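You operate a simulated robot arm through the tools that you are given. There is no shell and no other tool.

Carry out the task below with a simulated robot arm. There is one attempt and no reset: what you move stays moved.

JOB
Scan slide M-24 at 2400 dpi.
Fine: load it, shut the scanner tray, slide the feed knob to Feed; watch the display; one scan; leave it loaded, the dial set and the scanner on.

Only the result counts: the job must be done as asked and must still hold three seconds after the hand-in. Knocking over, shifting, dropping, spilling or breaking anything else fails it.

ROBOT AND FRAMES
A 6-joint arm with a two-finger parallel gripper, fixed in place. Base frame: the origin is on the floor under the middle of its stand, x ahead of it, y to its left, z up; the work surface is at about z = 0.8. Readings come in m, rad, newtons and seconds.
With the tool pointing down near the work surface it reaches from about 0.34 to 0.76 m from the base axis. Its first joint turns from -1.152 to 1.152 rad. Payload 2.45 kg.
Tool frame: the origin (TCP) lies between the finger pads and is the grasp point; the fingertips stand 0.024 m ahead of it; z points along the fingers, y is the line along which they close. The gripper opens to 0.068 m. The fingers are 0.017 m wide and 0.01 m thick; the gripper's body (0.04 by 0.07 m) begins 0.041 m behind the TCP.
Orientation is that of the tool frame in the base frame, as [roll, pitch, yaw] about the fixed x, y, z axes, in that order (R = Rz(yaw) Ry(pitch) Rx(roll)). With the fingers straight down and closing along the base's y, the tool's x points along the base's -x, its y along +y and its z along -z.

CONTROLS
- The arm moves only by the tool send_rows. Its argument "increments" is a list of rows, each an object (a shift or turn left out is 0, a gripper value left out holds the last) with "angular": the turn, a rotation vector about the tool's x, y, z in rad, a list of three; "offset": the shift along the tool's x, y, z in m, a list of three; "fingers": the opening, from 0 (shut) to 1 (fully open). In form: [{"angular": [wx, wy, wz], "offset": [dx, dy, dz], "fingers": fingers}, ...]. A call has 1 to 20 rows; each row shifts and turns the commanded pose from where the row before left it, along the tool's axes as they then stand. Each row takes 0.2 s and may step no farther than 0.05 m and 0.15 rad from the row before; otherwise, or with a gripper value out of range, the whole call is refused. A pose out of reach is approached as far as the arm can. The call stops where the force on the tool passes 40 N (or 10 N more than at its start, if that is more) or the arm is blocked; 0.2 s more then pass. Each finger travels about 0.108 m/s and halts on what it meets, pressing with about 45 N; the grip force reading is that of the motor and also rises with nothing between the fingers. The clock runs only during rows and for 0.2 s after the last one: add rows that do not move to give the fingers time. The reply holds the time, the measured pose of the TCP, the force on the tool along the base axes, the opening and the grip force, in the units named above and with some noise, with the torque about the TCP (base axes, N m) and any sound that the robot's microphone picked up.
- Cameras (640 x 400 px; columns grow to the right, rows downward): "scene" is fixed at [0.1724, 0.4505, 1.4464]; the picture's right is [-0.63, -0.77, 0.00], its down [-0.54, 0.45, -0.71] and it looks along [0.55, -0.45, -0.70] (base axes); focal length 356 px, centre (320, 200). "wrist" rides on the gripper at [0.084, 0.011, -0.075] in the tool frame; the picture's right is [-0.13, 0.99, 0.00], its down [-0.60, -0.08, -0.79] and it looks along [-0.79, -0.10, 0.61] (tool axes); focal length 251 px, centre (320, 200). There is no depth. A picture from a camera that has moved, and an enlarged one, comes with that camera's place and axes in the base frame and with its lens. The place of the scene camera against the robot may be out by one fixed shift of up to 0.025 m in any direction.
- grab_frame(camera): a new picture of that camera. It takes no simulated time.
- enlarge(camera, box): a new picture of the part [left, top, right, bottom] of that camera's present view, enlarged. It takes no simulated time.
- job_done(): hands the job in; it is judged then, once.

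Nothing tells you positions but the pictures and the camera data. Unless the task says otherwise, let go and move clear before handing in.

The tools are called after ">>>" as a command line: name --argument value ..., lists and objects as JSON in quotes. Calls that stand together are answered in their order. send_rows: Moves the arm, as the interface text tells. Its arguments: {"type":"object","properties":{"increments":{"type":"array","items":{"type":"object","properties":{"angular":{"type":"array","items":{"type":"number"}},"offset":{"type":"array","items":{"type":"number"}},"fingers":{"type":"number"}}}}},"required":["increments"]} The other tools are called the same way: grab_frame (camera) takes a picture; enlarge (camera, box) takes an enlarged picture of a part of a camera's view; job_done () hands the job in.

At the start:

```text
t: 0.0
eef_pos: [0.4095, 0.0763, 1.1133]
tcp_rot: [-3.141, 0.001, 3.141]
wrist_force: [-0.6, 0.2, 0.4]
ft_torque: [0.02, 0.02, 0.0]
opening: 0.068
gripper_force: 0.0
```

scene: 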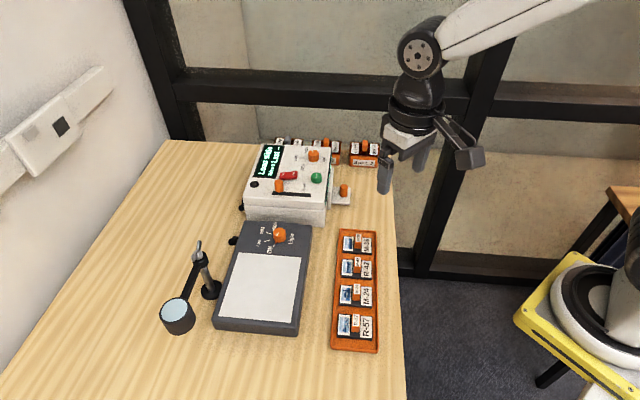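
wrist: 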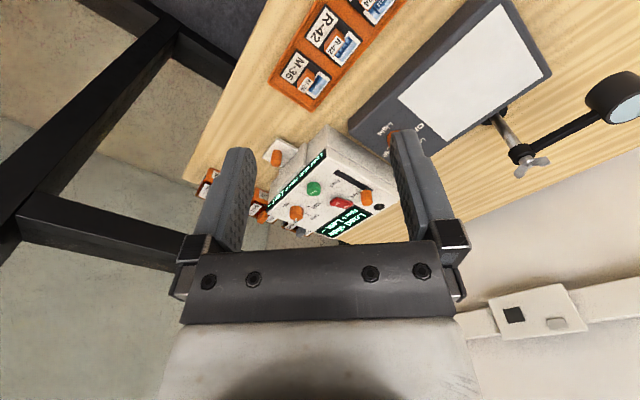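

I see a scanner with display, dial/knobs, a light table, and an orange tray of slides in front of the robot. I'll enlarge the views to read labels and locate things before moving.

>>> enlarge --camera "scene" --box '[230, 130, 390, 230]'

>>> enlarge --camera "scene" --box '[300, 220, 428, 360]'

>>> enlarge --camera "wrist" --box '[240, 100, 400, 260]'

>>> enlarge --camera "scene" --box '[150, 210, 330, 350]'

```text
4.00 times, centred on (310, 180) of scene
camera zoom: at [0.1724, 0.4505, 1.4464], right [-0.63, -0.77, 0.0], down [-0.54, 0.45, -0.71], along [0.55, -0.45, -0.7], focal length 1423 px, centre (360, 280)
```

zoom: 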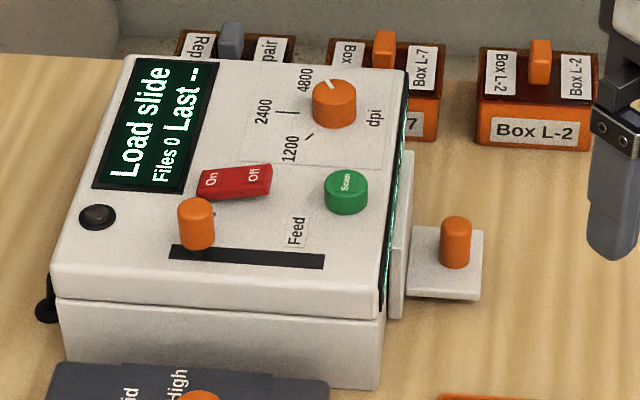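

```text
2.86 times, centred on (364, 290) of scene
camera zoom: at [0.1724, 0.4505, 1.4464], right [-0.63, -0.77, 0.0], down [-0.54, 0.45, -0.71], along [0.55, -0.45, -0.7], focal length 1016 px, centre (194, -57)
```

zoom: 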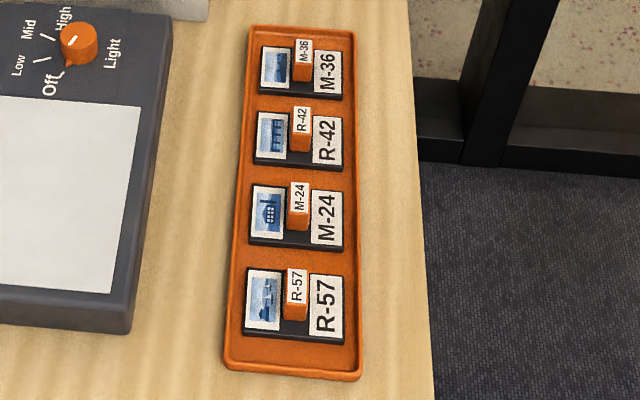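

```text
2.50 times, centred on (320, 180) of wrist
camera zoom: at [0.3247, 0.0876, 1.1884], right [0.13, 0.99, 0.0], down [0.6, -0.08, 0.79], along [0.79, -0.1, -0.61], focal length 629 px, centre (320, 250)
```

zoom: 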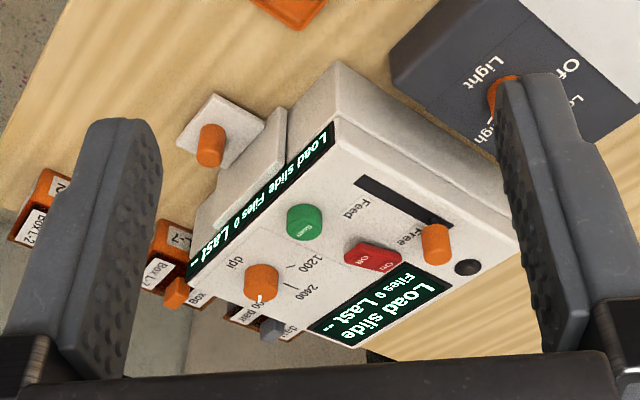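

```text
2.86 times, centred on (240, 280) of scene
camera zoom: at [0.1724, 0.4505, 1.4464], right [-0.63, -0.77, 0.0], down [-0.54, 0.45, -0.71], along [0.55, -0.45, -0.7], focal length 1016 px, centre (549, -29)
```

zoom: 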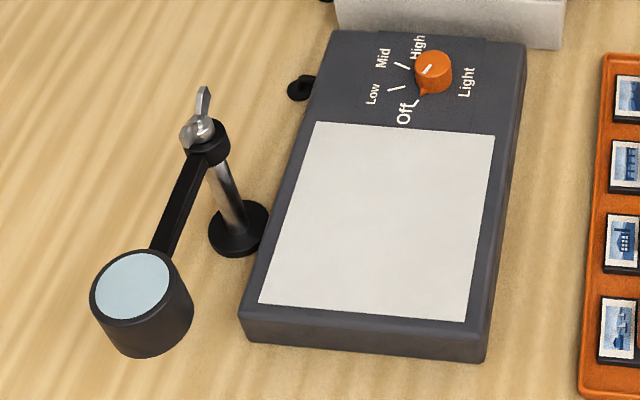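

I take the slide tray to be around (0.41, 0.16) for M-24, the scanner around (0.70, 0.08), and everything rotated about 45°. I'll move the wrist camera nearer to the scanner's drawer to look at it.

>>> send_rows --increments '[{"offset": [-0.0149, -0.0126, 0.0326], "fingers": 1}, {"offset": [-0.0149, -0.0126, 0.0326]}, {"offset": [-0.0149, -0.0126, 0.0326]}, {"offset": [-0.0149, -0.0126, 0.0326]}, {"offset": [-0.0149, -0.0126, 0.0326]}]'

>>> grab_frame --camera "wrist"

>>> grab_frame --camera "scene"

```text
t: 1.2
eef_pos: [0.4833, 0.014, 0.9511]
tcp_rot: [-3.141, -0.001, 3.141]
wrist_force: [-0.2, 0.2, -1.1]
ft_torque: [-0.02, 0.01, -0.01]
opening: 0.0679
gripper_force: 0.1
```

```text
taken
camera wrist: at [0.3993, 0.0254, 1.0247], right [0.13, 0.99, 0.0], down [0.6, -0.08, 0.79], along [0.79, -0.1, -0.61], focal length 251 px, centre (320, 200)
```

wrist: 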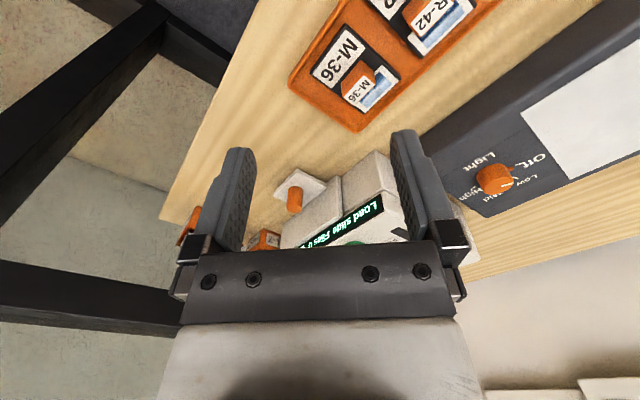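

```text
taken
```

scene: 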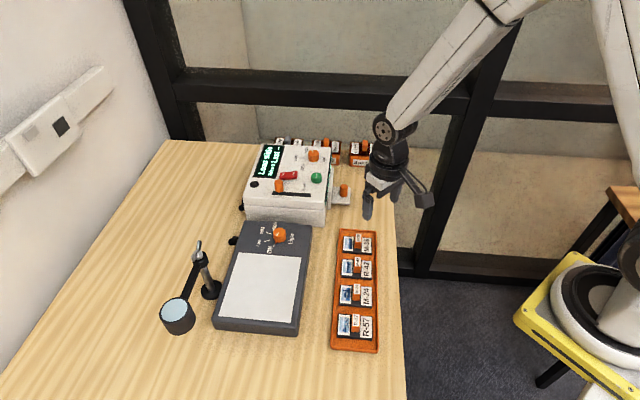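

>>> enlarge --camera "wrist" --box '[240, 140, 420, 260]'

>>> enlarge --camera "scene" --box '[310, 165, 370, 215]'

```text
3.33 times, centred on (330, 200) of wrist
camera zoom: at [0.3993, 0.0254, 1.0247], right [0.13, 0.99, 0.0], down [0.6, -0.08, 0.79], along [0.79, -0.1, -0.61], focal length 838 px, centre (287, 200)
```

zoom: 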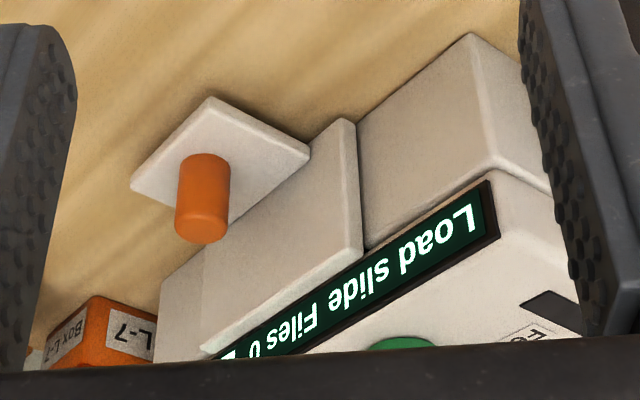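

```text
8.00 times, centred on (340, 190) of scene
camera zoom: at [0.1724, 0.4505, 1.4464], right [-0.63, -0.77, 0.0], down [-0.54, 0.45, -0.71], along [0.55, -0.45, -0.7], focal length 2846 px, centre (160, 280)
```

zoom: 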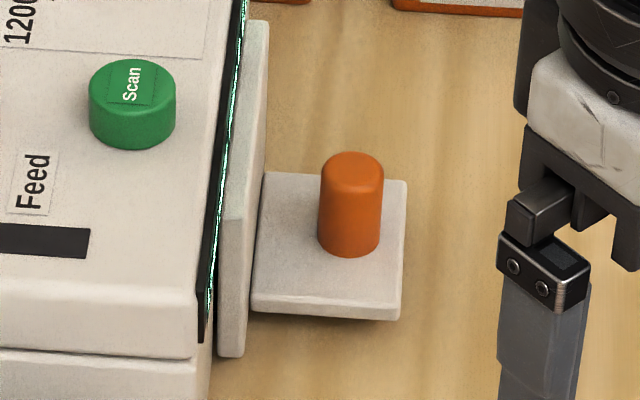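

The drawer is closed and has a tongue with a vertical orange knob, triangulated at about (0.648, -0.039) with its top at z≈0.843; the drawer opens toward (-0.7, -0.7). I'll turn the gripper 45° to line up with it and stand off to look.

>>> send_rows --increments '[{"angular": [0, 0, -0.1309]}, {"angular": [0, 0, -0.1309]}, {"angular": [0, 0, -0.1309]}, {"angular": [0, 0, -0.1309]}, {"angular": [0, 0, -0.1309]}, {"angular": [0, 0, -0.1309]}, {"offset": [0.0103, -0.0385, 0]}, {"offset": [0.0103, -0.0385, 0]}, {"offset": [0.0103, -0.0385, 0]}, {"offset": [0.0103, -0.0385, 0]}]'

>>> grab_frame --camera "wrist"

```text
t: 3.4
eef_pos: [0.5635, -0.1233, 0.9516]
tcp_rot: [-3.141, 0.001, -2.354]
wrist_force: [0.1, -1.3, -0.2]
ft_torque: [0.02, 0.01, 0.01]
opening: 0.0682
gripper_force: 0.0
```

```text
taken
camera wrist: at [0.4963, -0.1764, 1.0261], right [-0.61, 0.79, 0.0], down [0.48, 0.37, 0.79], along [0.63, 0.48, -0.61], focal length 251 px, centre (320, 200)
```

wrist: 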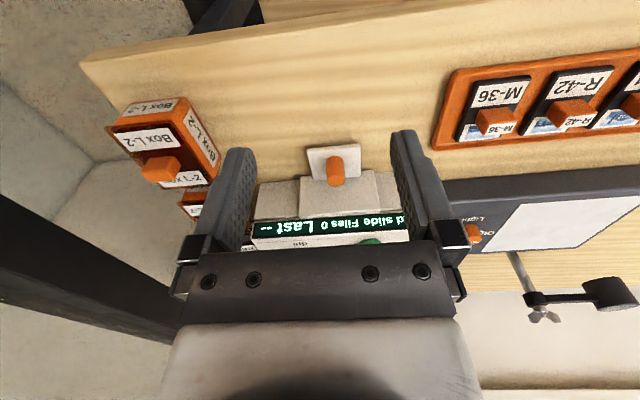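

>>> enlarge --camera "wrist" --box '[250, 130, 410, 250]'

>>> enlarge --camera "wrist" --box '[440, 40, 640, 165]'

```text
3.33 times, centred on (330, 190) of wrist
camera zoom: at [0.4963, -0.1764, 1.0261], right [-0.61, 0.79, 0.0], down [0.48, 0.37, 0.79], along [0.63, 0.48, -0.61], focal length 838 px, centre (287, 233)
```

zoom: 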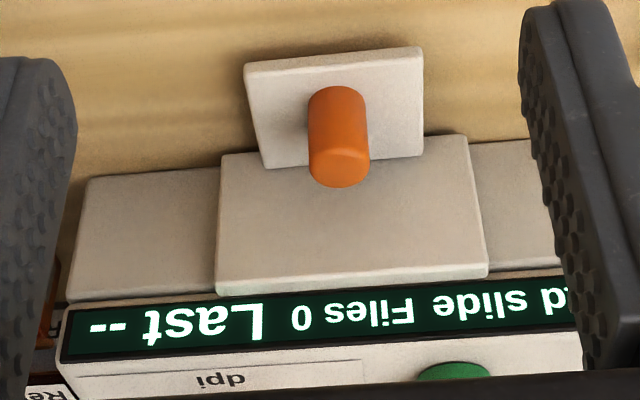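

```text
3.20 times, centred on (540, 102) of wrist
camera zoom: at [0.4963, -0.1764, 1.0261], right [-0.61, 0.79, 0.0], down [0.48, 0.37, 0.79], along [0.63, 0.48, -0.61], focal length 805 px, centre (-384, 512)
```

zoom: 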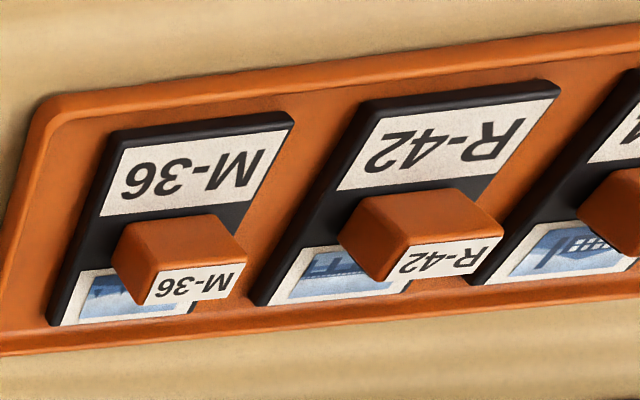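

The knob agrees between views at about (0.647, -0.038). I'll move over it, descend so the fingertips stop just above the tongue, and grip the knob.

>>> send_rows --increments '[{"offset": [-0.0398, 0.0004, 0]}, {"offset": [-0.0398, 0.0004, 0]}, {"offset": [-0.0397, 0.0005, 0]}, {"offset": [0, 0, 0.03]}, {"offset": [0, 0, 0.03]}, {"offset": [0, 0, 0.025]}, {"offset": [0, 0, 0.015]}, {"offset": [0, 0, 0.01]}]'

>>> grab_frame --camera "wrist"

>>> enlarge --camera "scene" --box '[290, 130, 410, 230]'

```text
t: 5.2
eef_pos: [0.649, -0.0393, 0.8472]
tcp_rot: [-3.134, 0.004, -2.352]
wrist_force: [-0.8, 0.5, 5.5]
ft_torque: [0.18, -0.09, 0.03]
opening: 0.068
gripper_force: 0.1
stopped in row 8: the force on the tool passed its limit at 47 N (the readings are from after the stop); the commanded pose is now the measured one
```

```text
taken
camera wrist: at [0.5814, -0.091, 0.9209], right [-0.61, 0.79, 0.0], down [0.48, 0.37, 0.8], along [0.63, 0.49, -0.61], focal length 251 px, centre (320, 200)
```

wrist: 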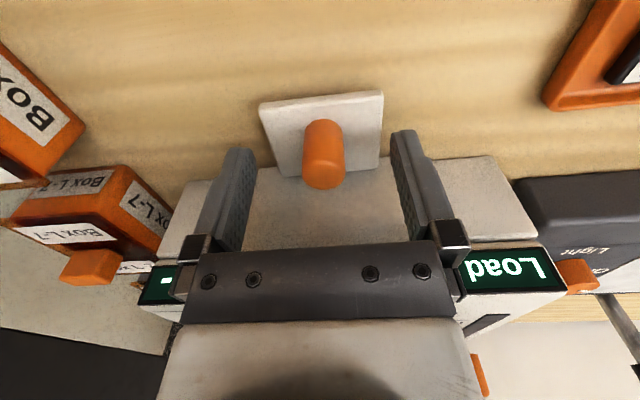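

```text
4.00 times, centred on (350, 180) of scene
camera zoom: at [0.1723, 0.4505, 1.4464], right [-0.63, -0.77, 0.0], down [-0.54, 0.45, -0.71], along [0.55, -0.45, -0.7], focal length 1423 px, centre (200, 280)
```

zoom: 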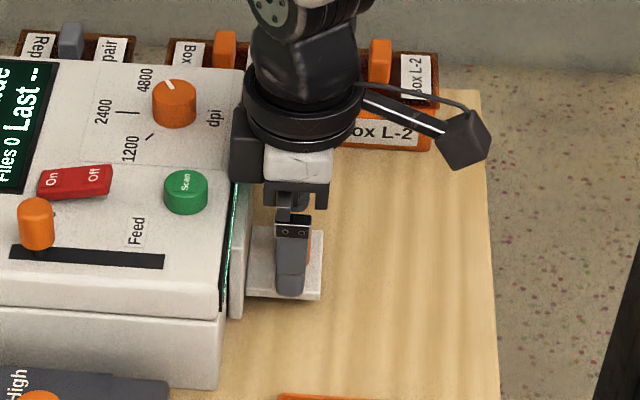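

Something on the gripper's inner side touched the scanner's top edge at z=0.847; nothing seems to have shifted. I'll back off 3 mm, which still leaves about 17 mm of knob between the fingers, and close on it.

>>> send_rows --increments '[{"offset": [0.001, 0, -0.003]}, {"fingers": 0.0}, {"fingers": 0.0}, {"fingers": 0.0}]'

>>> enlarge --camera "scene" --box '[230, 130, 390, 230]'

>>> grab_frame --camera "wrist"

```text
t: 6.2
eef_pos: [0.6475, -0.0387, 0.8486]
tcp_rot: [3.141, 0.0, -2.353]
wrist_force: [-7.5, 7.1, 3.5]
ft_torque: [0.06, 0.22, -0.02]
opening: 0.019
gripper_force: 36.9
```

```text
4.00 times, centred on (310, 180) of scene
camera zoom: at [0.1722, 0.4507, 1.4464], right [-0.63, -0.77, 0.0], down [-0.54, 0.45, -0.71], along [0.55, -0.45, -0.7], focal length 1423 px, centre (360, 280)
```

zoom: 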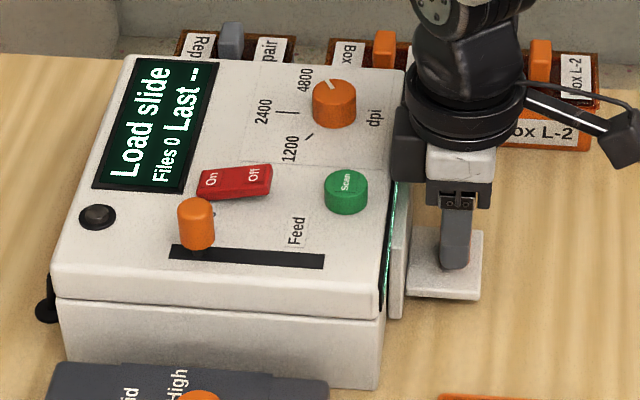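

```text
taken
camera wrist: at [0.5795, -0.0909, 0.9231], right [-0.61, 0.79, 0.0], down [0.48, 0.37, 0.79], along [0.63, 0.49, -0.61], focal length 251 px, centre (320, 200)
```

wrist: 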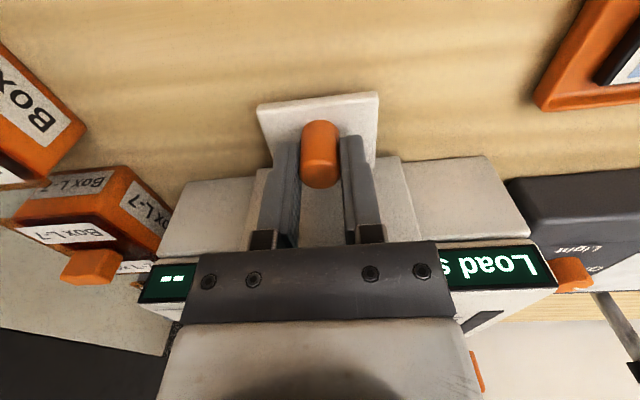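

The knob is held (opening 0.019). I'll pull the drawer outward along tool +x in small steps.

>>> send_rows --increments '[{"offset": [0.006, 0, 0]}, {"offset": [0.008, 0, 0]}, {"offset": [0.008, 0, 0]}, {"offset": [0.008, 0, 0]}]'

>>> enlarge --camera "scene" --box '[270, 130, 430, 230]'

```text
t: 7.2
eef_pos: [0.6256, -0.0606, 0.8484]
tcp_rot: [-3.141, 0.003, -2.355]
wrist_force: [-14.9, 16.2, 12.8]
ft_torque: [0.36, 0.22, 0.0]
opening: 0.0191
gripper_force: 37.1
```

```text
4.00 times, centred on (350, 180) of scene
camera zoom: at [0.1718, 0.4509, 1.4464], right [-0.63, -0.77, 0.0], down [-0.54, 0.44, -0.71], along [0.55, -0.45, -0.7], focal length 1423 px, centre (200, 280)
```

zoom: 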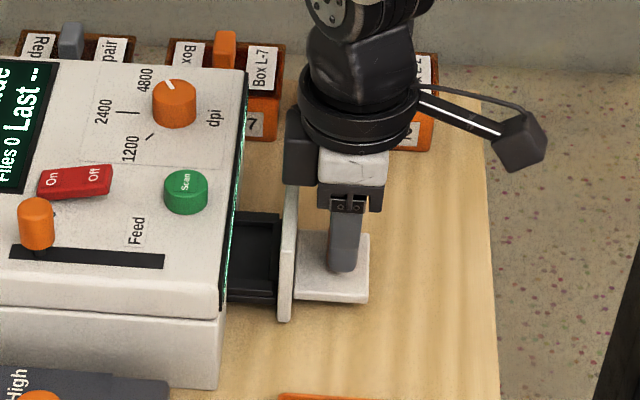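

>>> send_rows --increments '[{"offset": [0.002, 0.0015, -0.001]}, {"offset": [0.0, 0.0, 0]}]'

```text
t: 7.8
eef_pos: [0.6238, -0.0625, 0.8479]
tcp_rot: [-3.136, 0.002, -2.353]
wrist_force: [-5.0, 4.7, -6.8]
ft_torque: [-0.08, 0.32, 0.04]
opening: 0.0187
gripper_force: 37.2
```

>>> send_rows --increments '[{"offset": [0.008, 0.0005, 0.0003]}, {"offset": [0.008, 0.0003, 0]}, {"offset": [0.008, 0.0003, 0]}]'

>>> enlarge --camera "scene" --box '[270, 130, 430, 230]'

```text
t: 8.7
eef_pos: [0.6068, -0.0788, 0.8489]
tcp_rot: [-3.137, 0.005, -2.354]
wrist_force: [6.6, -6.0, -25.3]
ft_torque: [-0.09, 0.0, -0.03]
opening: 0.0189
gripper_force: 36.3
```

```text
4.00 times, centred on (350, 180) of scene
camera zoom: at [0.1731, 0.4503, 1.4464], right [-0.63, -0.77, 0.0], down [-0.54, 0.45, -0.71], along [0.55, -0.45, -0.7], focal length 1423 px, centre (200, 280)
```

zoom: 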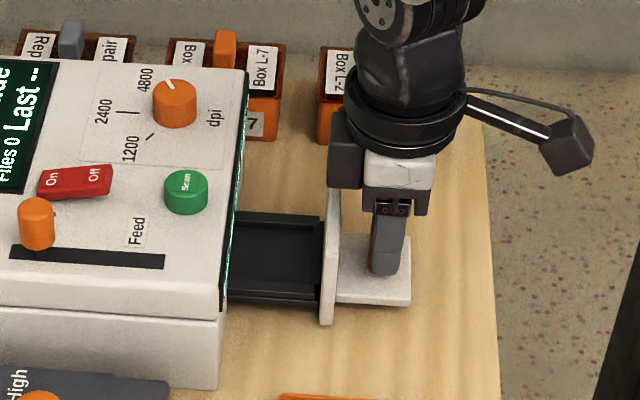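

>>> send_rows --increments '[{"offset": [0.004, -0.0007, 0.0012]}, {"offset": [0.008, 0.0, 0]}, {"offset": [0.008, 0.0, 0]}]'

>>> enlarge --camera "scene" --box '[270, 130, 430, 230]'

```text
t: 9.4
eef_pos: [0.5944, -0.0935, 0.8495]
tcp_rot: [-3.137, 0.003, -2.353]
wrist_force: [0.8, -1.1, -10.7]
ft_torque: [0.08, 0.06, -0.03]
opening: 0.0191
gripper_force: 36.8
```

```text
4.00 times, centred on (350, 180) of scene
camera zoom: at [0.1727, 0.4505, 1.4464], right [-0.63, -0.77, 0.0], down [-0.54, 0.45, -0.71], along [0.55, -0.45, -0.7], focal length 1423 px, centre (200, 280)
```

zoom: 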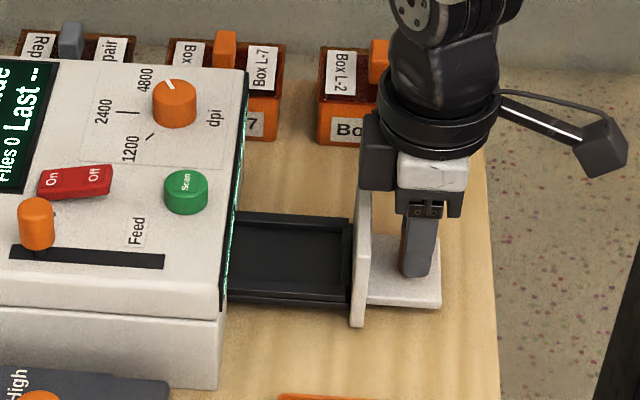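

>>> send_rows --increments '[{"offset": [0.007, 0.0, 0.0005]}, {"offset": [0.007, 0.0, 0]}, {"offset": [0.006, 0.0, 0]}]'

>>> enlarge --camera "scene" --box '[270, 130, 430, 230]'

```text
t: 10.2
eef_pos: [0.5808, -0.1043, 0.8482]
tcp_rot: [-3.134, 0.007, -2.351]
wrist_force: [10.8, 20.4, 4.2]
ft_torque: [0.22, 0.64, 0.12]
opening: 0.0191
gripper_force: 37.2
```

```text
4.00 times, centred on (350, 180) of scene
camera zoom: at [0.1726, 0.4511, 1.4462], right [-0.63, -0.77, 0.0], down [-0.54, 0.44, -0.71], along [0.55, -0.45, -0.7], focal length 1423 px, centre (200, 280)
```

zoom: 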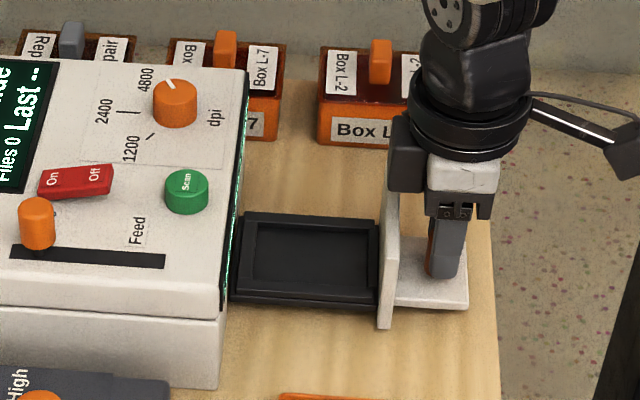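

The drawer has reached its stop, and its recessed tray is fully visible. I'll ease off, release the knob and rise to look.

>>> send_rows --increments '[{"offset": [-0.0015, -0.0005, 0]}, {"fingers": 0.6}, {"fingers": 0.6}, {"fingers": 1}, {"offset": [0.01, 0, -0.03]}, {"offset": [0.02, 0, -0.04]}, {"offset": [0.02, 0, -0.04]}]'

>>> grab_frame --camera "wrist"

>>> enlarge --camera "scene" --box '[290, 160, 390, 222]'

```text
t: 11.8
eef_pos: [0.5447, -0.1419, 0.9574]
tcp_rot: [-3.139, 0.002, -2.353]
wrist_force: [-0.6, -0.7, -0.2]
ft_torque: [0.0, 0.05, -0.01]
opening: 0.0679
gripper_force: 0.1
```

```text
taken
camera wrist: at [0.4771, -0.1933, 1.0322], right [-0.61, 0.79, 0.0], down [0.48, 0.37, 0.79], along [0.63, 0.49, -0.61], focal length 251 px, centre (320, 200)
```

wrist: 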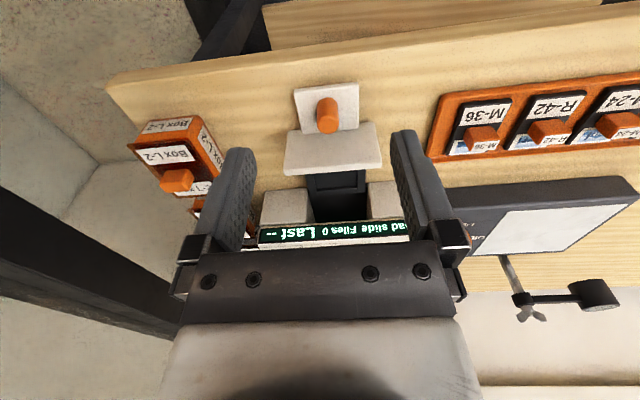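

```text
6.40 times, centred on (340, 191) of scene
camera zoom: at [0.1724, 0.4505, 1.4464], right [-0.63, -0.77, 0.0], down [-0.54, 0.45, -0.71], along [0.55, -0.45, -0.7], focal length 2277 px, centre (192, 258)
```

zoom: 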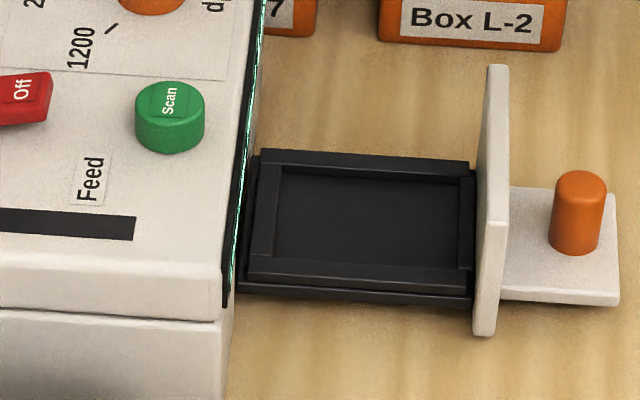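

The tray recess lies empty with its long side along the pull direction, matching how M-24 lies in its rack. I'll now go look at M-24 closely with the wrist camera.

>>> send_rows --increments '[{"offset": [-0.0068, 0.038, 0]}, {"offset": [-0.0068, 0.038, 0]}, {"offset": [-0.0068, 0.038, 0]}, {"offset": [-0.0068, 0.038, 0]}, {"offset": [-0.0068, 0.038, 0]}, {"offset": [-0.0068, 0.038, 0]}, {"offset": [-0.0067, 0.0383, 0]}]'

>>> grab_frame --camera "wrist"

>>> enlarge --camera "wrist" --box '[270, 60, 430, 160]'

>>> enlarge --camera "scene" --box '[290, 160, 390, 222]'

```text
t: 13.4
eef_pos: [0.3897, 0.0808, 0.9563]
tcp_rot: [-3.141, 0.002, -2.355]
wrist_force: [-0.1, 0.5, -0.2]
ft_torque: [0.04, 0.0, 0.01]
opening: 0.0678
gripper_force: 0.0
```

```text
taken
camera wrist: at [0.3218, 0.0288, 1.0309], right [-0.61, 0.79, 0.0], down [0.48, 0.37, 0.79], along [0.63, 0.48, -0.61], focal length 251 px, centre (320, 200)
```

wrist: 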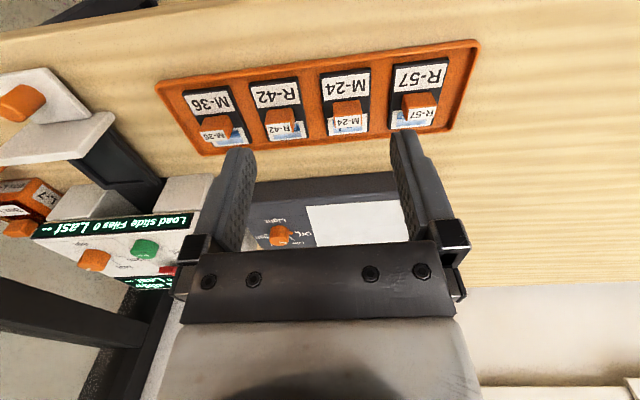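

```text
4.00 times, centred on (350, 110) of wrist
camera zoom: at [0.3218, 0.0288, 1.0309], right [-0.61, 0.79, 0.0], down [0.48, 0.37, 0.79], along [0.63, 0.48, -0.61], focal length 1006 px, centre (200, 560)
```

zoom: 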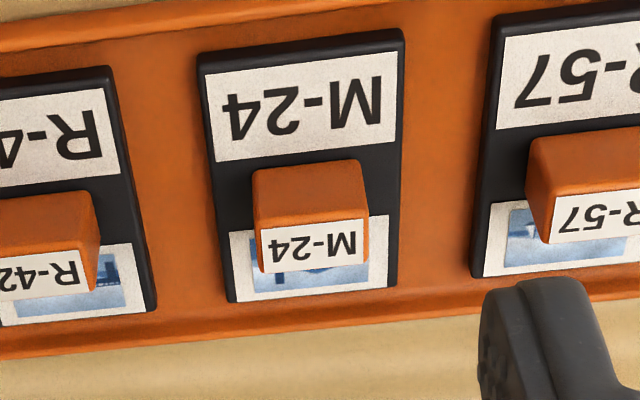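

```text
6.40 times, centred on (340, 191) of scene
camera zoom: at [0.1725, 0.4505, 1.4464], right [-0.63, -0.77, 0.0], down [-0.54, 0.45, -0.71], along [0.55, -0.45, -0.7], focal length 2277 px, centre (192, 258)
```

zoom: 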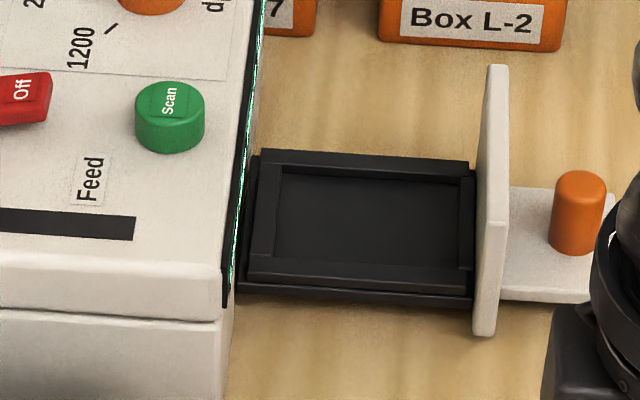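

M-24's handle is centred at about (0.416, 0.134), its top at z≈0.836, and the slide lies along the tool's x within a degree. I'll move above it, check, then descend.

>>> send_rows --increments '[{"offset": [-0.0186, 0.0063, 0.0187]}, {"offset": [-0.0186, 0.0063, 0.0187]}, {"offset": [-0.0187, 0.0064, 0.0187]}, {}]'

>>> grab_frame --camera "wrist"

>>> enlarge --camera "wrist" --box '[240, 80, 400, 200]'

>>> enlarge --camera "scene" --box '[290, 220, 418, 360]'

```text
t: 14.4
eef_pos: [0.4149, 0.1329, 0.901]
tcp_rot: [-3.138, 0.003, -2.354]
wrist_force: [-0.9, 0.2, 0.8]
ft_torque: [-0.02, 0.0, 0.04]
opening: 0.068
gripper_force: 0.0
```

```text
taken
camera wrist: at [0.3474, 0.0818, 0.9749], right [-0.61, 0.79, 0.0], down [0.48, 0.37, 0.8], along [0.63, 0.49, -0.61], focal length 251 px, centre (320, 200)
```

wrist: 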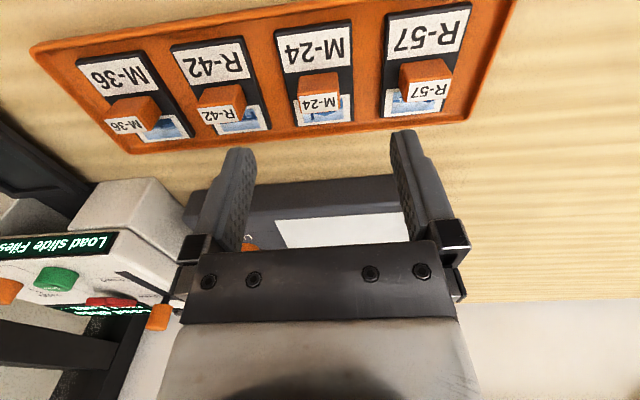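

```text
3.33 times, centred on (320, 140) of wrist
camera zoom: at [0.3474, 0.0818, 0.9749], right [-0.61, 0.79, 0.0], down [0.48, 0.37, 0.8], along [0.63, 0.49, -0.61], focal length 838 px, centre (320, 400)
```

zoom: 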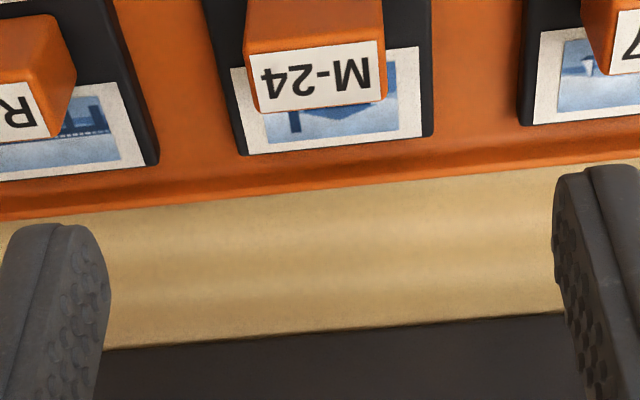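

```text
2.86 times, centred on (354, 290) of scene
camera zoom: at [0.1724, 0.4505, 1.4464], right [-0.63, -0.77, 0.0], down [-0.54, 0.45, -0.71], along [0.55, -0.45, -0.7], focal length 1016 px, centre (223, -57)
```

zoom: 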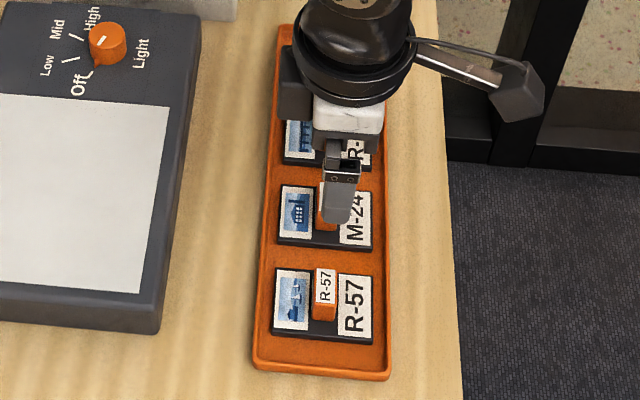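

Both views agree on the handle at (0.4157, 0.1335), top z≈0.836. I'll descend with the fingertips stopping just above the slide, then grip.

>>> send_rows --increments '[{"offset": [-0.001, 0, 0.025]}, {"offset": [0, 0, 0.02]}, {"offset": [0, 0, 0.01]}, {"offset": [0, 0, 0.006]}, {}]'

>>> grab_frame --camera "wrist"

>>> enlarge --camera "scene" --box '[310, 240, 410, 340]'

```text
t: 15.7
eef_pos: [0.4173, 0.1342, 0.8408]
tcp_rot: [-3.139, 0.003, -2.352]
wrist_force: [-0.9, 0.1, 0.1]
ft_torque: [-0.02, 0.0, 0.0]
opening: 0.0681
gripper_force: 0.0
```

```text
taken
camera wrist: at [0.3484, 0.0822, 0.9142], right [-0.61, 0.79, 0.0], down [0.48, 0.37, 0.8], along [0.63, 0.49, -0.61], focal length 251 px, centre (320, 200)
```

wrist: 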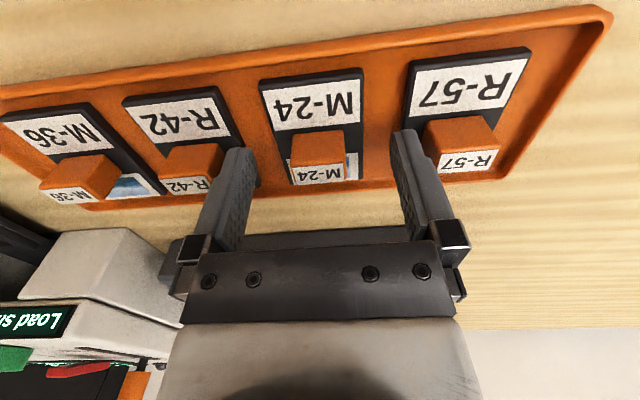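

```text
4.00 times, centred on (360, 290) of scene
camera zoom: at [0.1724, 0.4505, 1.4464], right [-0.63, -0.77, 0.0], down [-0.54, 0.45, -0.71], along [0.55, -0.45, -0.7], focal length 1423 px, centre (160, -160)
```

zoom: 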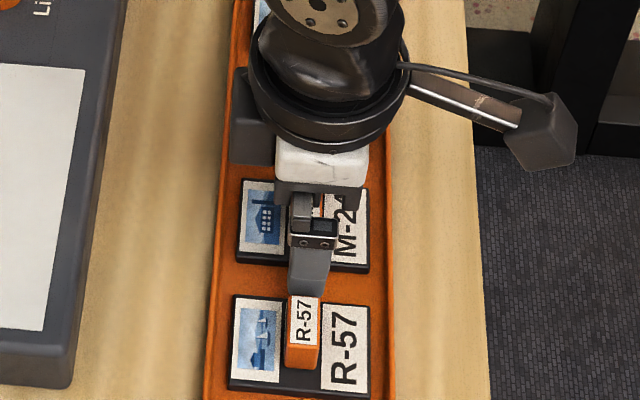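

The fingers straddle M-24's handle with clear gaps to the neighbours. I'll close on it and lift slightly.

>>> send_rows --increments '[{"fingers": 0.0}, {"fingers": 0.0}, {"fingers": 0.0}, {}]'

>>> grab_frame --camera "wrist"

```text
t: 16.6
eef_pos: [0.4157, 0.1345, 0.8395]
tcp_rot: [-3.139, 0.003, -2.351]
wrist_force: [0.4, -0.2, -0.5]
ft_torque: [-0.02, 0.01, -0.02]
opening: 0.0247
gripper_force: 40.3
```

```text
taken
camera wrist: at [0.3483, 0.0821, 0.9143], right [-0.61, 0.79, 0.0], down [0.48, 0.37, 0.79], along [0.63, 0.49, -0.61], focal length 251 px, centre (320, 200)
```

wrist: 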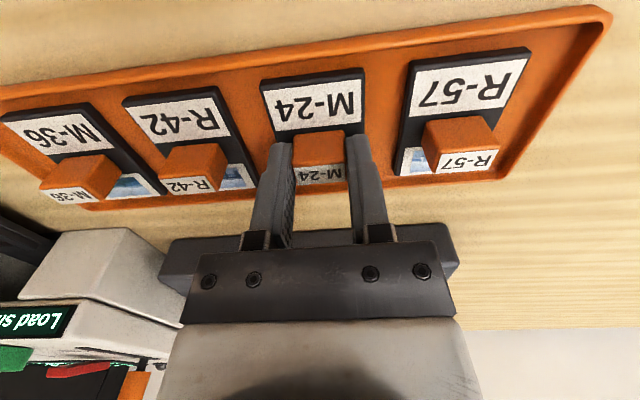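

>>> send_rows --increments '[{"offset": [0, 0, -0.004]}, {"offset": [0, 0, -0.01]}, {"offset": [0, 0, -0.03]}, {"offset": [0, 0, -0.04]}, {}]'

>>> grab_frame --camera "wrist"

>>> enlarge --camera "scene" --box '[300, 200, 420, 360]'

```text
t: 17.9
eef_pos: [0.4154, 0.133, 0.9235]
tcp_rot: [-3.139, 0.002, -2.352]
wrist_force: [-0.9, 1.1, -0.4]
ft_torque: [-0.03, -0.02, -0.01]
opening: 0.0247
gripper_force: 40.3
```

```text
taken
camera wrist: at [0.3482, 0.0807, 0.9985], right [-0.61, 0.79, 0.0], down [0.48, 0.37, 0.79], along [0.63, 0.49, -0.61], focal length 251 px, centre (320, 200)
```

wrist: 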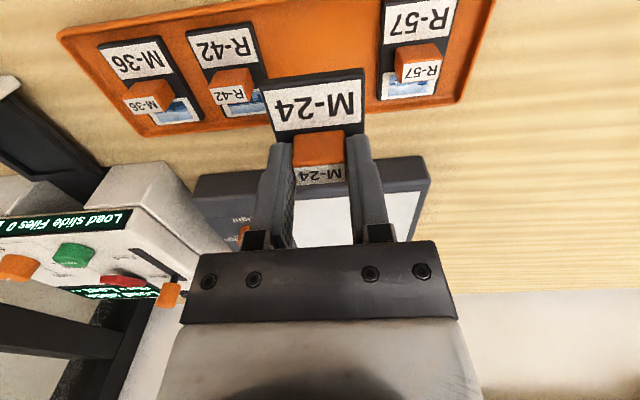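

```text
2.50 times, centred on (360, 280) of scene
camera zoom: at [0.1724, 0.4505, 1.4464], right [-0.63, -0.77, 0.0], down [-0.54, 0.45, -0.71], along [0.55, -0.45, -0.7], focal length 889 px, centre (220, 0)
```

zoom: 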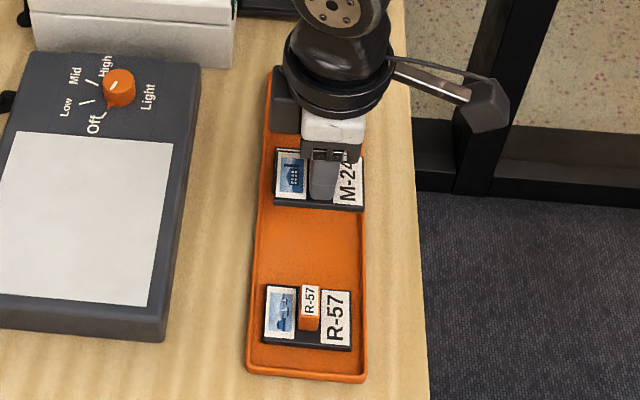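

M-24 is held cleanly and the rest of the rack is undisturbed. I'll raise it and move to a vantage point where the wrist camera sees the open tray from above.

>>> send_rows --increments '[{"offset": [-0.0082, -0.0339, -0.0203]}, {"offset": [-0.0082, -0.0339, -0.0203]}, {"offset": [-0.0082, -0.0339, -0.0203]}, {"offset": [-0.0082, -0.0339, -0.0203]}, {"offset": [-0.0083, -0.034, -0.0203]}, {}, {}]'

>>> grab_frame --camera "wrist"

>>> enlarge --camera "wrist" --box '[130, 0, 290, 120]'

```text
t: 19.4
eef_pos: [0.5639, 0.0431, 1.0262]
tcp_rot: [-3.138, 0.002, -2.351]
wrist_force: [-0.6, -0.7, -0.5]
ft_torque: [-0.02, -0.01, -0.03]
opening: 0.0247
gripper_force: 40.3
```

```text
taken
camera wrist: at [0.4971, -0.0091, 1.0999], right [-0.61, 0.79, 0.0], down [0.48, 0.37, 0.79], along [0.63, 0.49, -0.61], focal length 251 px, centre (320, 200)
```

wrist: 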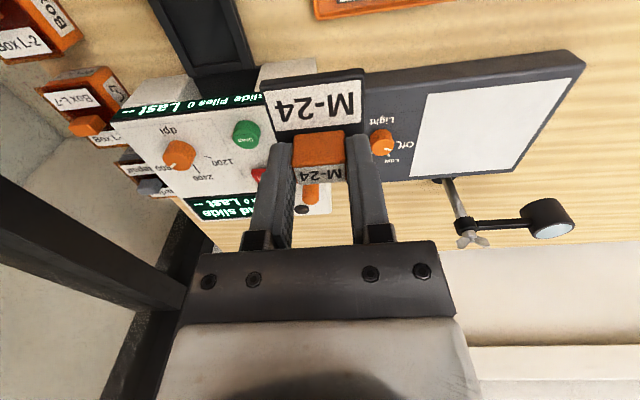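

```text
3.33 times, centred on (210, 60) of wrist
camera zoom: at [0.4971, -0.0091, 1.0999], right [-0.61, 0.79, 0.0], down [0.48, 0.37, 0.79], along [0.63, 0.49, -0.61], focal length 838 px, centre (687, 667)
```

zoom: 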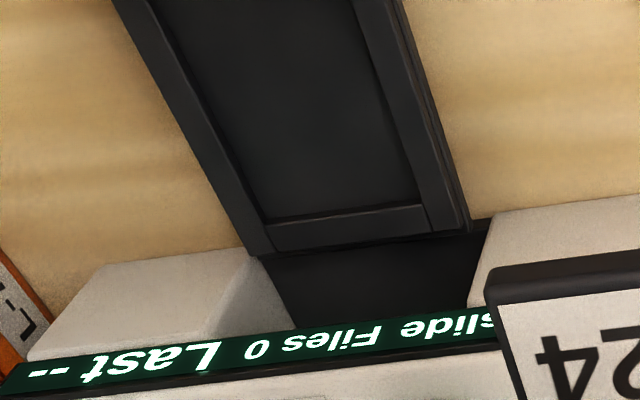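

>>> send_rows --increments '[{"offset": [0.03, 0.0, 0]}, {"offset": [0.03, 0.0, 0]}, {}, {}]'

>>> enlarge --camera "wrist" --box '[130, 0, 290, 120]'

```text
t: 20.4
eef_pos: [0.5212, -0.0004, 1.0264]
tcp_rot: [-3.137, 0.002, -2.352]
wrist_force: [0.0, -0.4, -2.4]
ft_torque: [0.0, -0.01, 0.0]
opening: 0.0245
gripper_force: 40.5
```

```text
3.33 times, centred on (210, 60) of wrist
camera zoom: at [0.4541, -0.0516, 1.1001], right [-0.61, 0.79, 0.0], down [0.48, 0.37, 0.79], along [0.63, 0.49, -0.61], focal length 838 px, centre (687, 667)
```

zoom: 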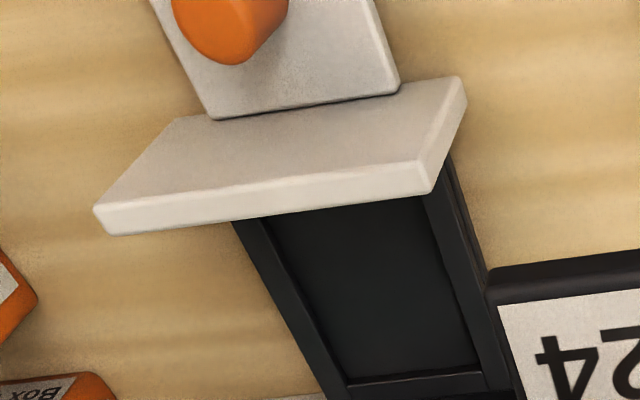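

Triangulated from two views, the recess centre is near (0.640, -0.047), frame top z≈0.815, with about 3 mm end clearance. I'll carry the slide over it and come down to a hover for a check.

>>> send_rows --increments '[{"offset": [-0.0126, -0.029, 0]}, {"offset": [-0.0126, -0.029, 0]}, {"offset": [-0.0126, -0.029, 0]}, {"offset": [-0.0127, -0.0292, 0]}, {"offset": [0, 0, 0.035]}, {"offset": [0, 0, 0.035]}, {"offset": [0, 0, 0.035]}, {}, {}]'

>>> grab_frame --camera "wrist"

>>> enlarge --camera "scene" --box '[290, 140, 410, 220]'

```text
t: 22.4
eef_pos: [0.6408, -0.0455, 0.9229]
tcp_rot: [-3.139, 0.003, -2.352]
wrist_force: [-0.3, -0.1, 0.2]
ft_torque: [0.01, 0.0, 0.0]
opening: 0.0245
gripper_force: 40.5
```

```text
taken
camera wrist: at [0.5735, -0.0973, 0.9957], right [-0.61, 0.79, 0.0], down [0.48, 0.37, 0.79], along [0.63, 0.49, -0.61], focal length 251 px, centre (320, 200)
```

wrist: 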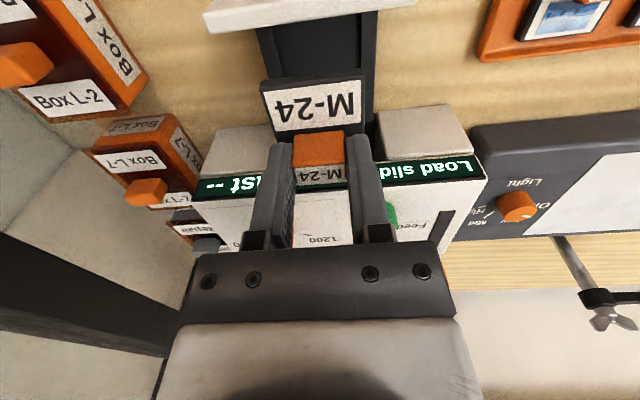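

```text
5.00 times, centred on (350, 180) of scene
camera zoom: at [0.1724, 0.4505, 1.4464], right [-0.63, -0.77, 0.0], down [-0.54, 0.45, -0.71], along [0.55, -0.45, -0.7], focal length 1779 px, centre (170, 300)
```

zoom: 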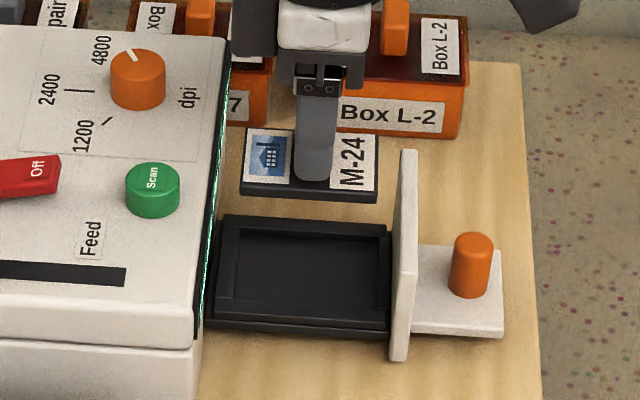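

The slide hovers above the recess. I'll zoom in to compare slide and recess positions precisely before lowering.

>>> enlarge --camera "scene" --box '[325, 155, 375, 186]'

>>> enlarge --camera "scene" --box '[325, 178, 375, 209]'

>>> enlarge --camera "wrist" --box '[220, 0, 420, 150]'

```text
12.80 times, centred on (350, 170) of scene
camera zoom: at [0.1724, 0.4505, 1.4464], right [-0.63, -0.77, 0.0], down [-0.54, 0.45, -0.71], along [0.55, -0.45, -0.7], focal length 4554 px, centre (-64, 578)
```

zoom: 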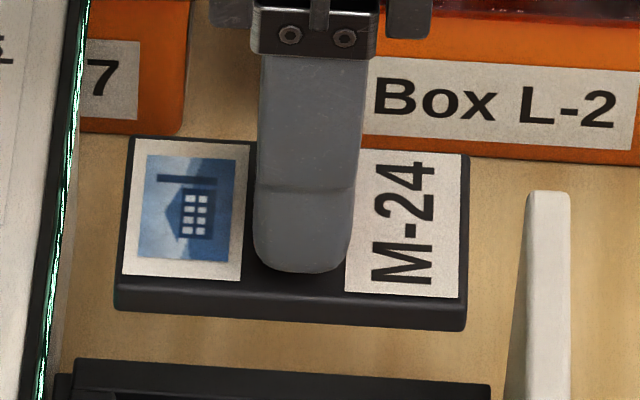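

```text
12.80 times, centred on (350, 194) of scene
camera zoom: at [0.1724, 0.4505, 1.4464], right [-0.63, -0.77, 0.0], down [-0.54, 0.45, -0.71], along [0.55, -0.45, -0.7], focal length 4554 px, centre (-64, 283)
```

zoom: 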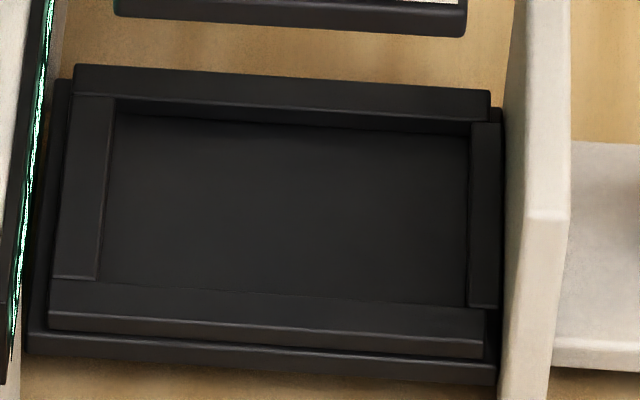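

```text
2.67 times, centred on (320, 75) of wrist
camera zoom: at [0.5735, -0.0973, 0.9957], right [-0.61, 0.79, 0.0], down [0.48, 0.37, 0.79], along [0.63, 0.49, -0.61], focal length 670 px, centre (320, 533)
```

zoom: 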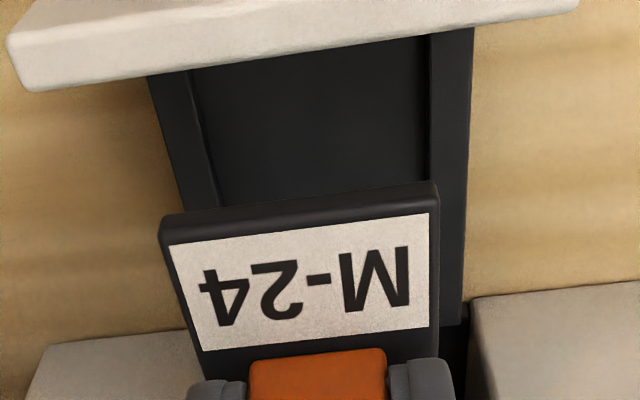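

The wrist view shows the slide is laterally centred on the recess within about 1 mm, while the scene view says it should go about 3 mm outward. I'll apply that, lower it to just above the frame and check.

>>> send_rows --increments '[{"offset": [0.003, 0.0003, 0]}, {"offset": [0, 0, 0.02]}, {"offset": [0, 0, 0.02]}, {"offset": [0, 0, 0.015]}, {"offset": [0, 0, 0.004]}, {}, {}]'

>>> enlarge --camera "scene" --box '[325, 173, 375, 204]'

>>> grab_frame --camera "wrist"

```text
t: 24.1
eef_pos: [0.6395, -0.0472, 0.8621]
tcp_rot: [-3.138, 0.002, -2.354]
wrist_force: [0.5, -0.1, 0.2]
ft_torque: [0.0, 0.0, 0.04]
opening: 0.025
gripper_force: 40.1
```

```text
12.80 times, centred on (350, 188) of scene
camera zoom: at [0.1724, 0.4505, 1.4464], right [-0.63, -0.77, 0.0], down [-0.54, 0.45, -0.71], along [0.55, -0.45, -0.7], focal length 4554 px, centre (-64, 347)
```

zoom: 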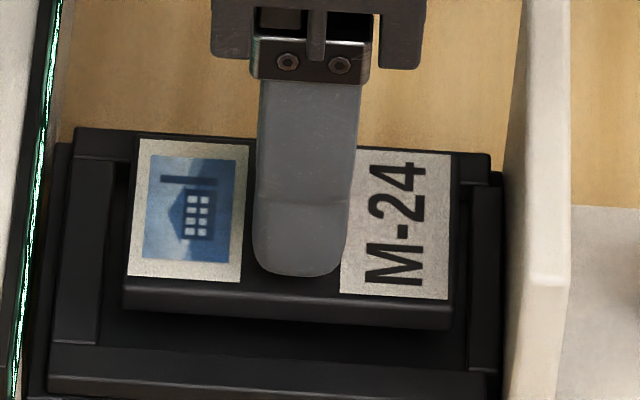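

```text
taken
camera wrist: at [0.5713, -0.099, 0.9365], right [-0.61, 0.79, 0.0], down [0.48, 0.37, 0.79], along [0.63, 0.49, -0.61], focal length 251 px, centre (320, 200)
```

wrist: 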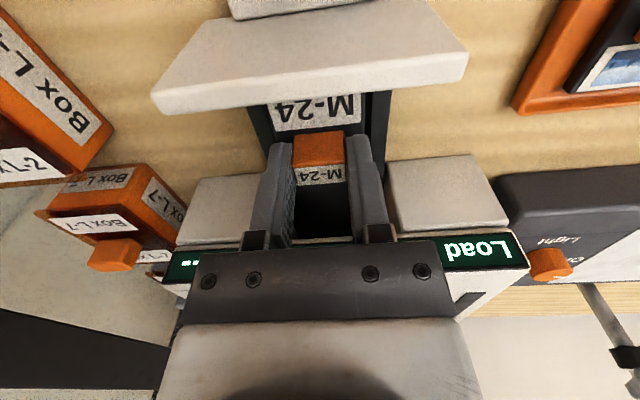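

In/out alignment now matches within a millimetre. I'll lower the last centimetre slowly, watching the force.

>>> send_rows --increments '[{"offset": [0, 0, 0.003]}, {"offset": [0, 0, 0.002]}, {"offset": [0, 0, 0.001]}, {}]'

>>> enlarge --camera "scene" --box '[325, 173, 375, 204]'

```text
t: 25.1
eef_pos: [0.6393, -0.0475, 0.8572]
tcp_rot: [-3.137, 0.004, -2.353]
wrist_force: [0.6, 0.5, -0.3]
ft_torque: [0.0, -0.02, 0.03]
opening: 0.0246
gripper_force: 40.6
```

```text
12.80 times, centred on (350, 188) of scene
camera zoom: at [0.1724, 0.4505, 1.4464], right [-0.63, -0.77, 0.0], down [-0.54, 0.45, -0.71], along [0.55, -0.45, -0.7], focal length 4554 px, centre (-64, 347)
```

zoom: 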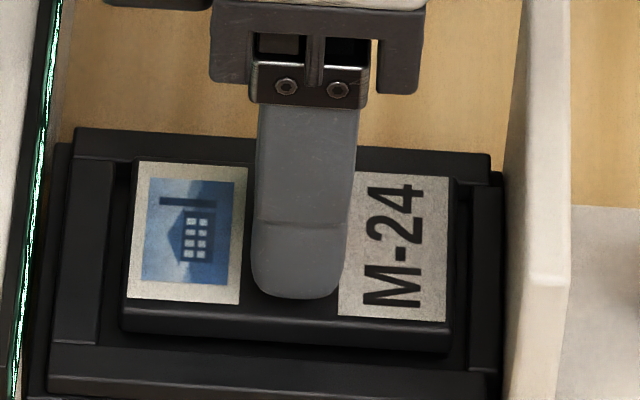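

>>> send_rows --increments '[{"offset": [0, 0, 0.001]}, {"offset": [0, 0, 0.001]}, {"offset": [0, 0, 0.001]}, {}]'

>>> enlarge --camera "scene" --box '[325, 173, 375, 204]'

```text
t: 26.1
eef_pos: [0.6383, -0.0473, 0.8536]
tcp_rot: [-3.14, 0.002, -2.353]
wrist_force: [-0.4, -0.4, -0.5]
ft_torque: [-0.04, 0.01, -0.02]
opening: 0.0245
gripper_force: 40.0
```

```text
12.80 times, centred on (350, 188) of scene
camera zoom: at [0.1724, 0.4505, 1.4464], right [-0.63, -0.77, 0.0], down [-0.54, 0.45, -0.71], along [0.55, -0.45, -0.7], focal length 4554 px, centre (-64, 347)
```

zoom: 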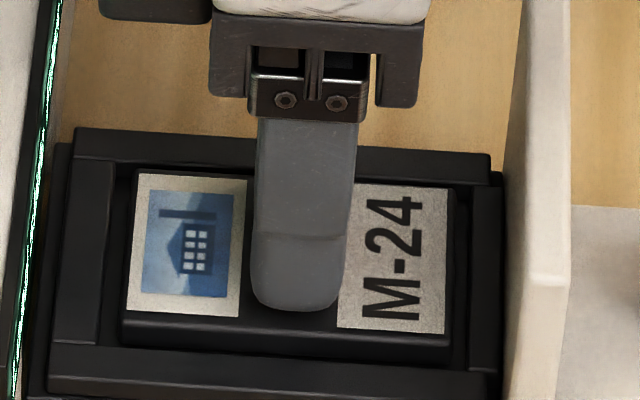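

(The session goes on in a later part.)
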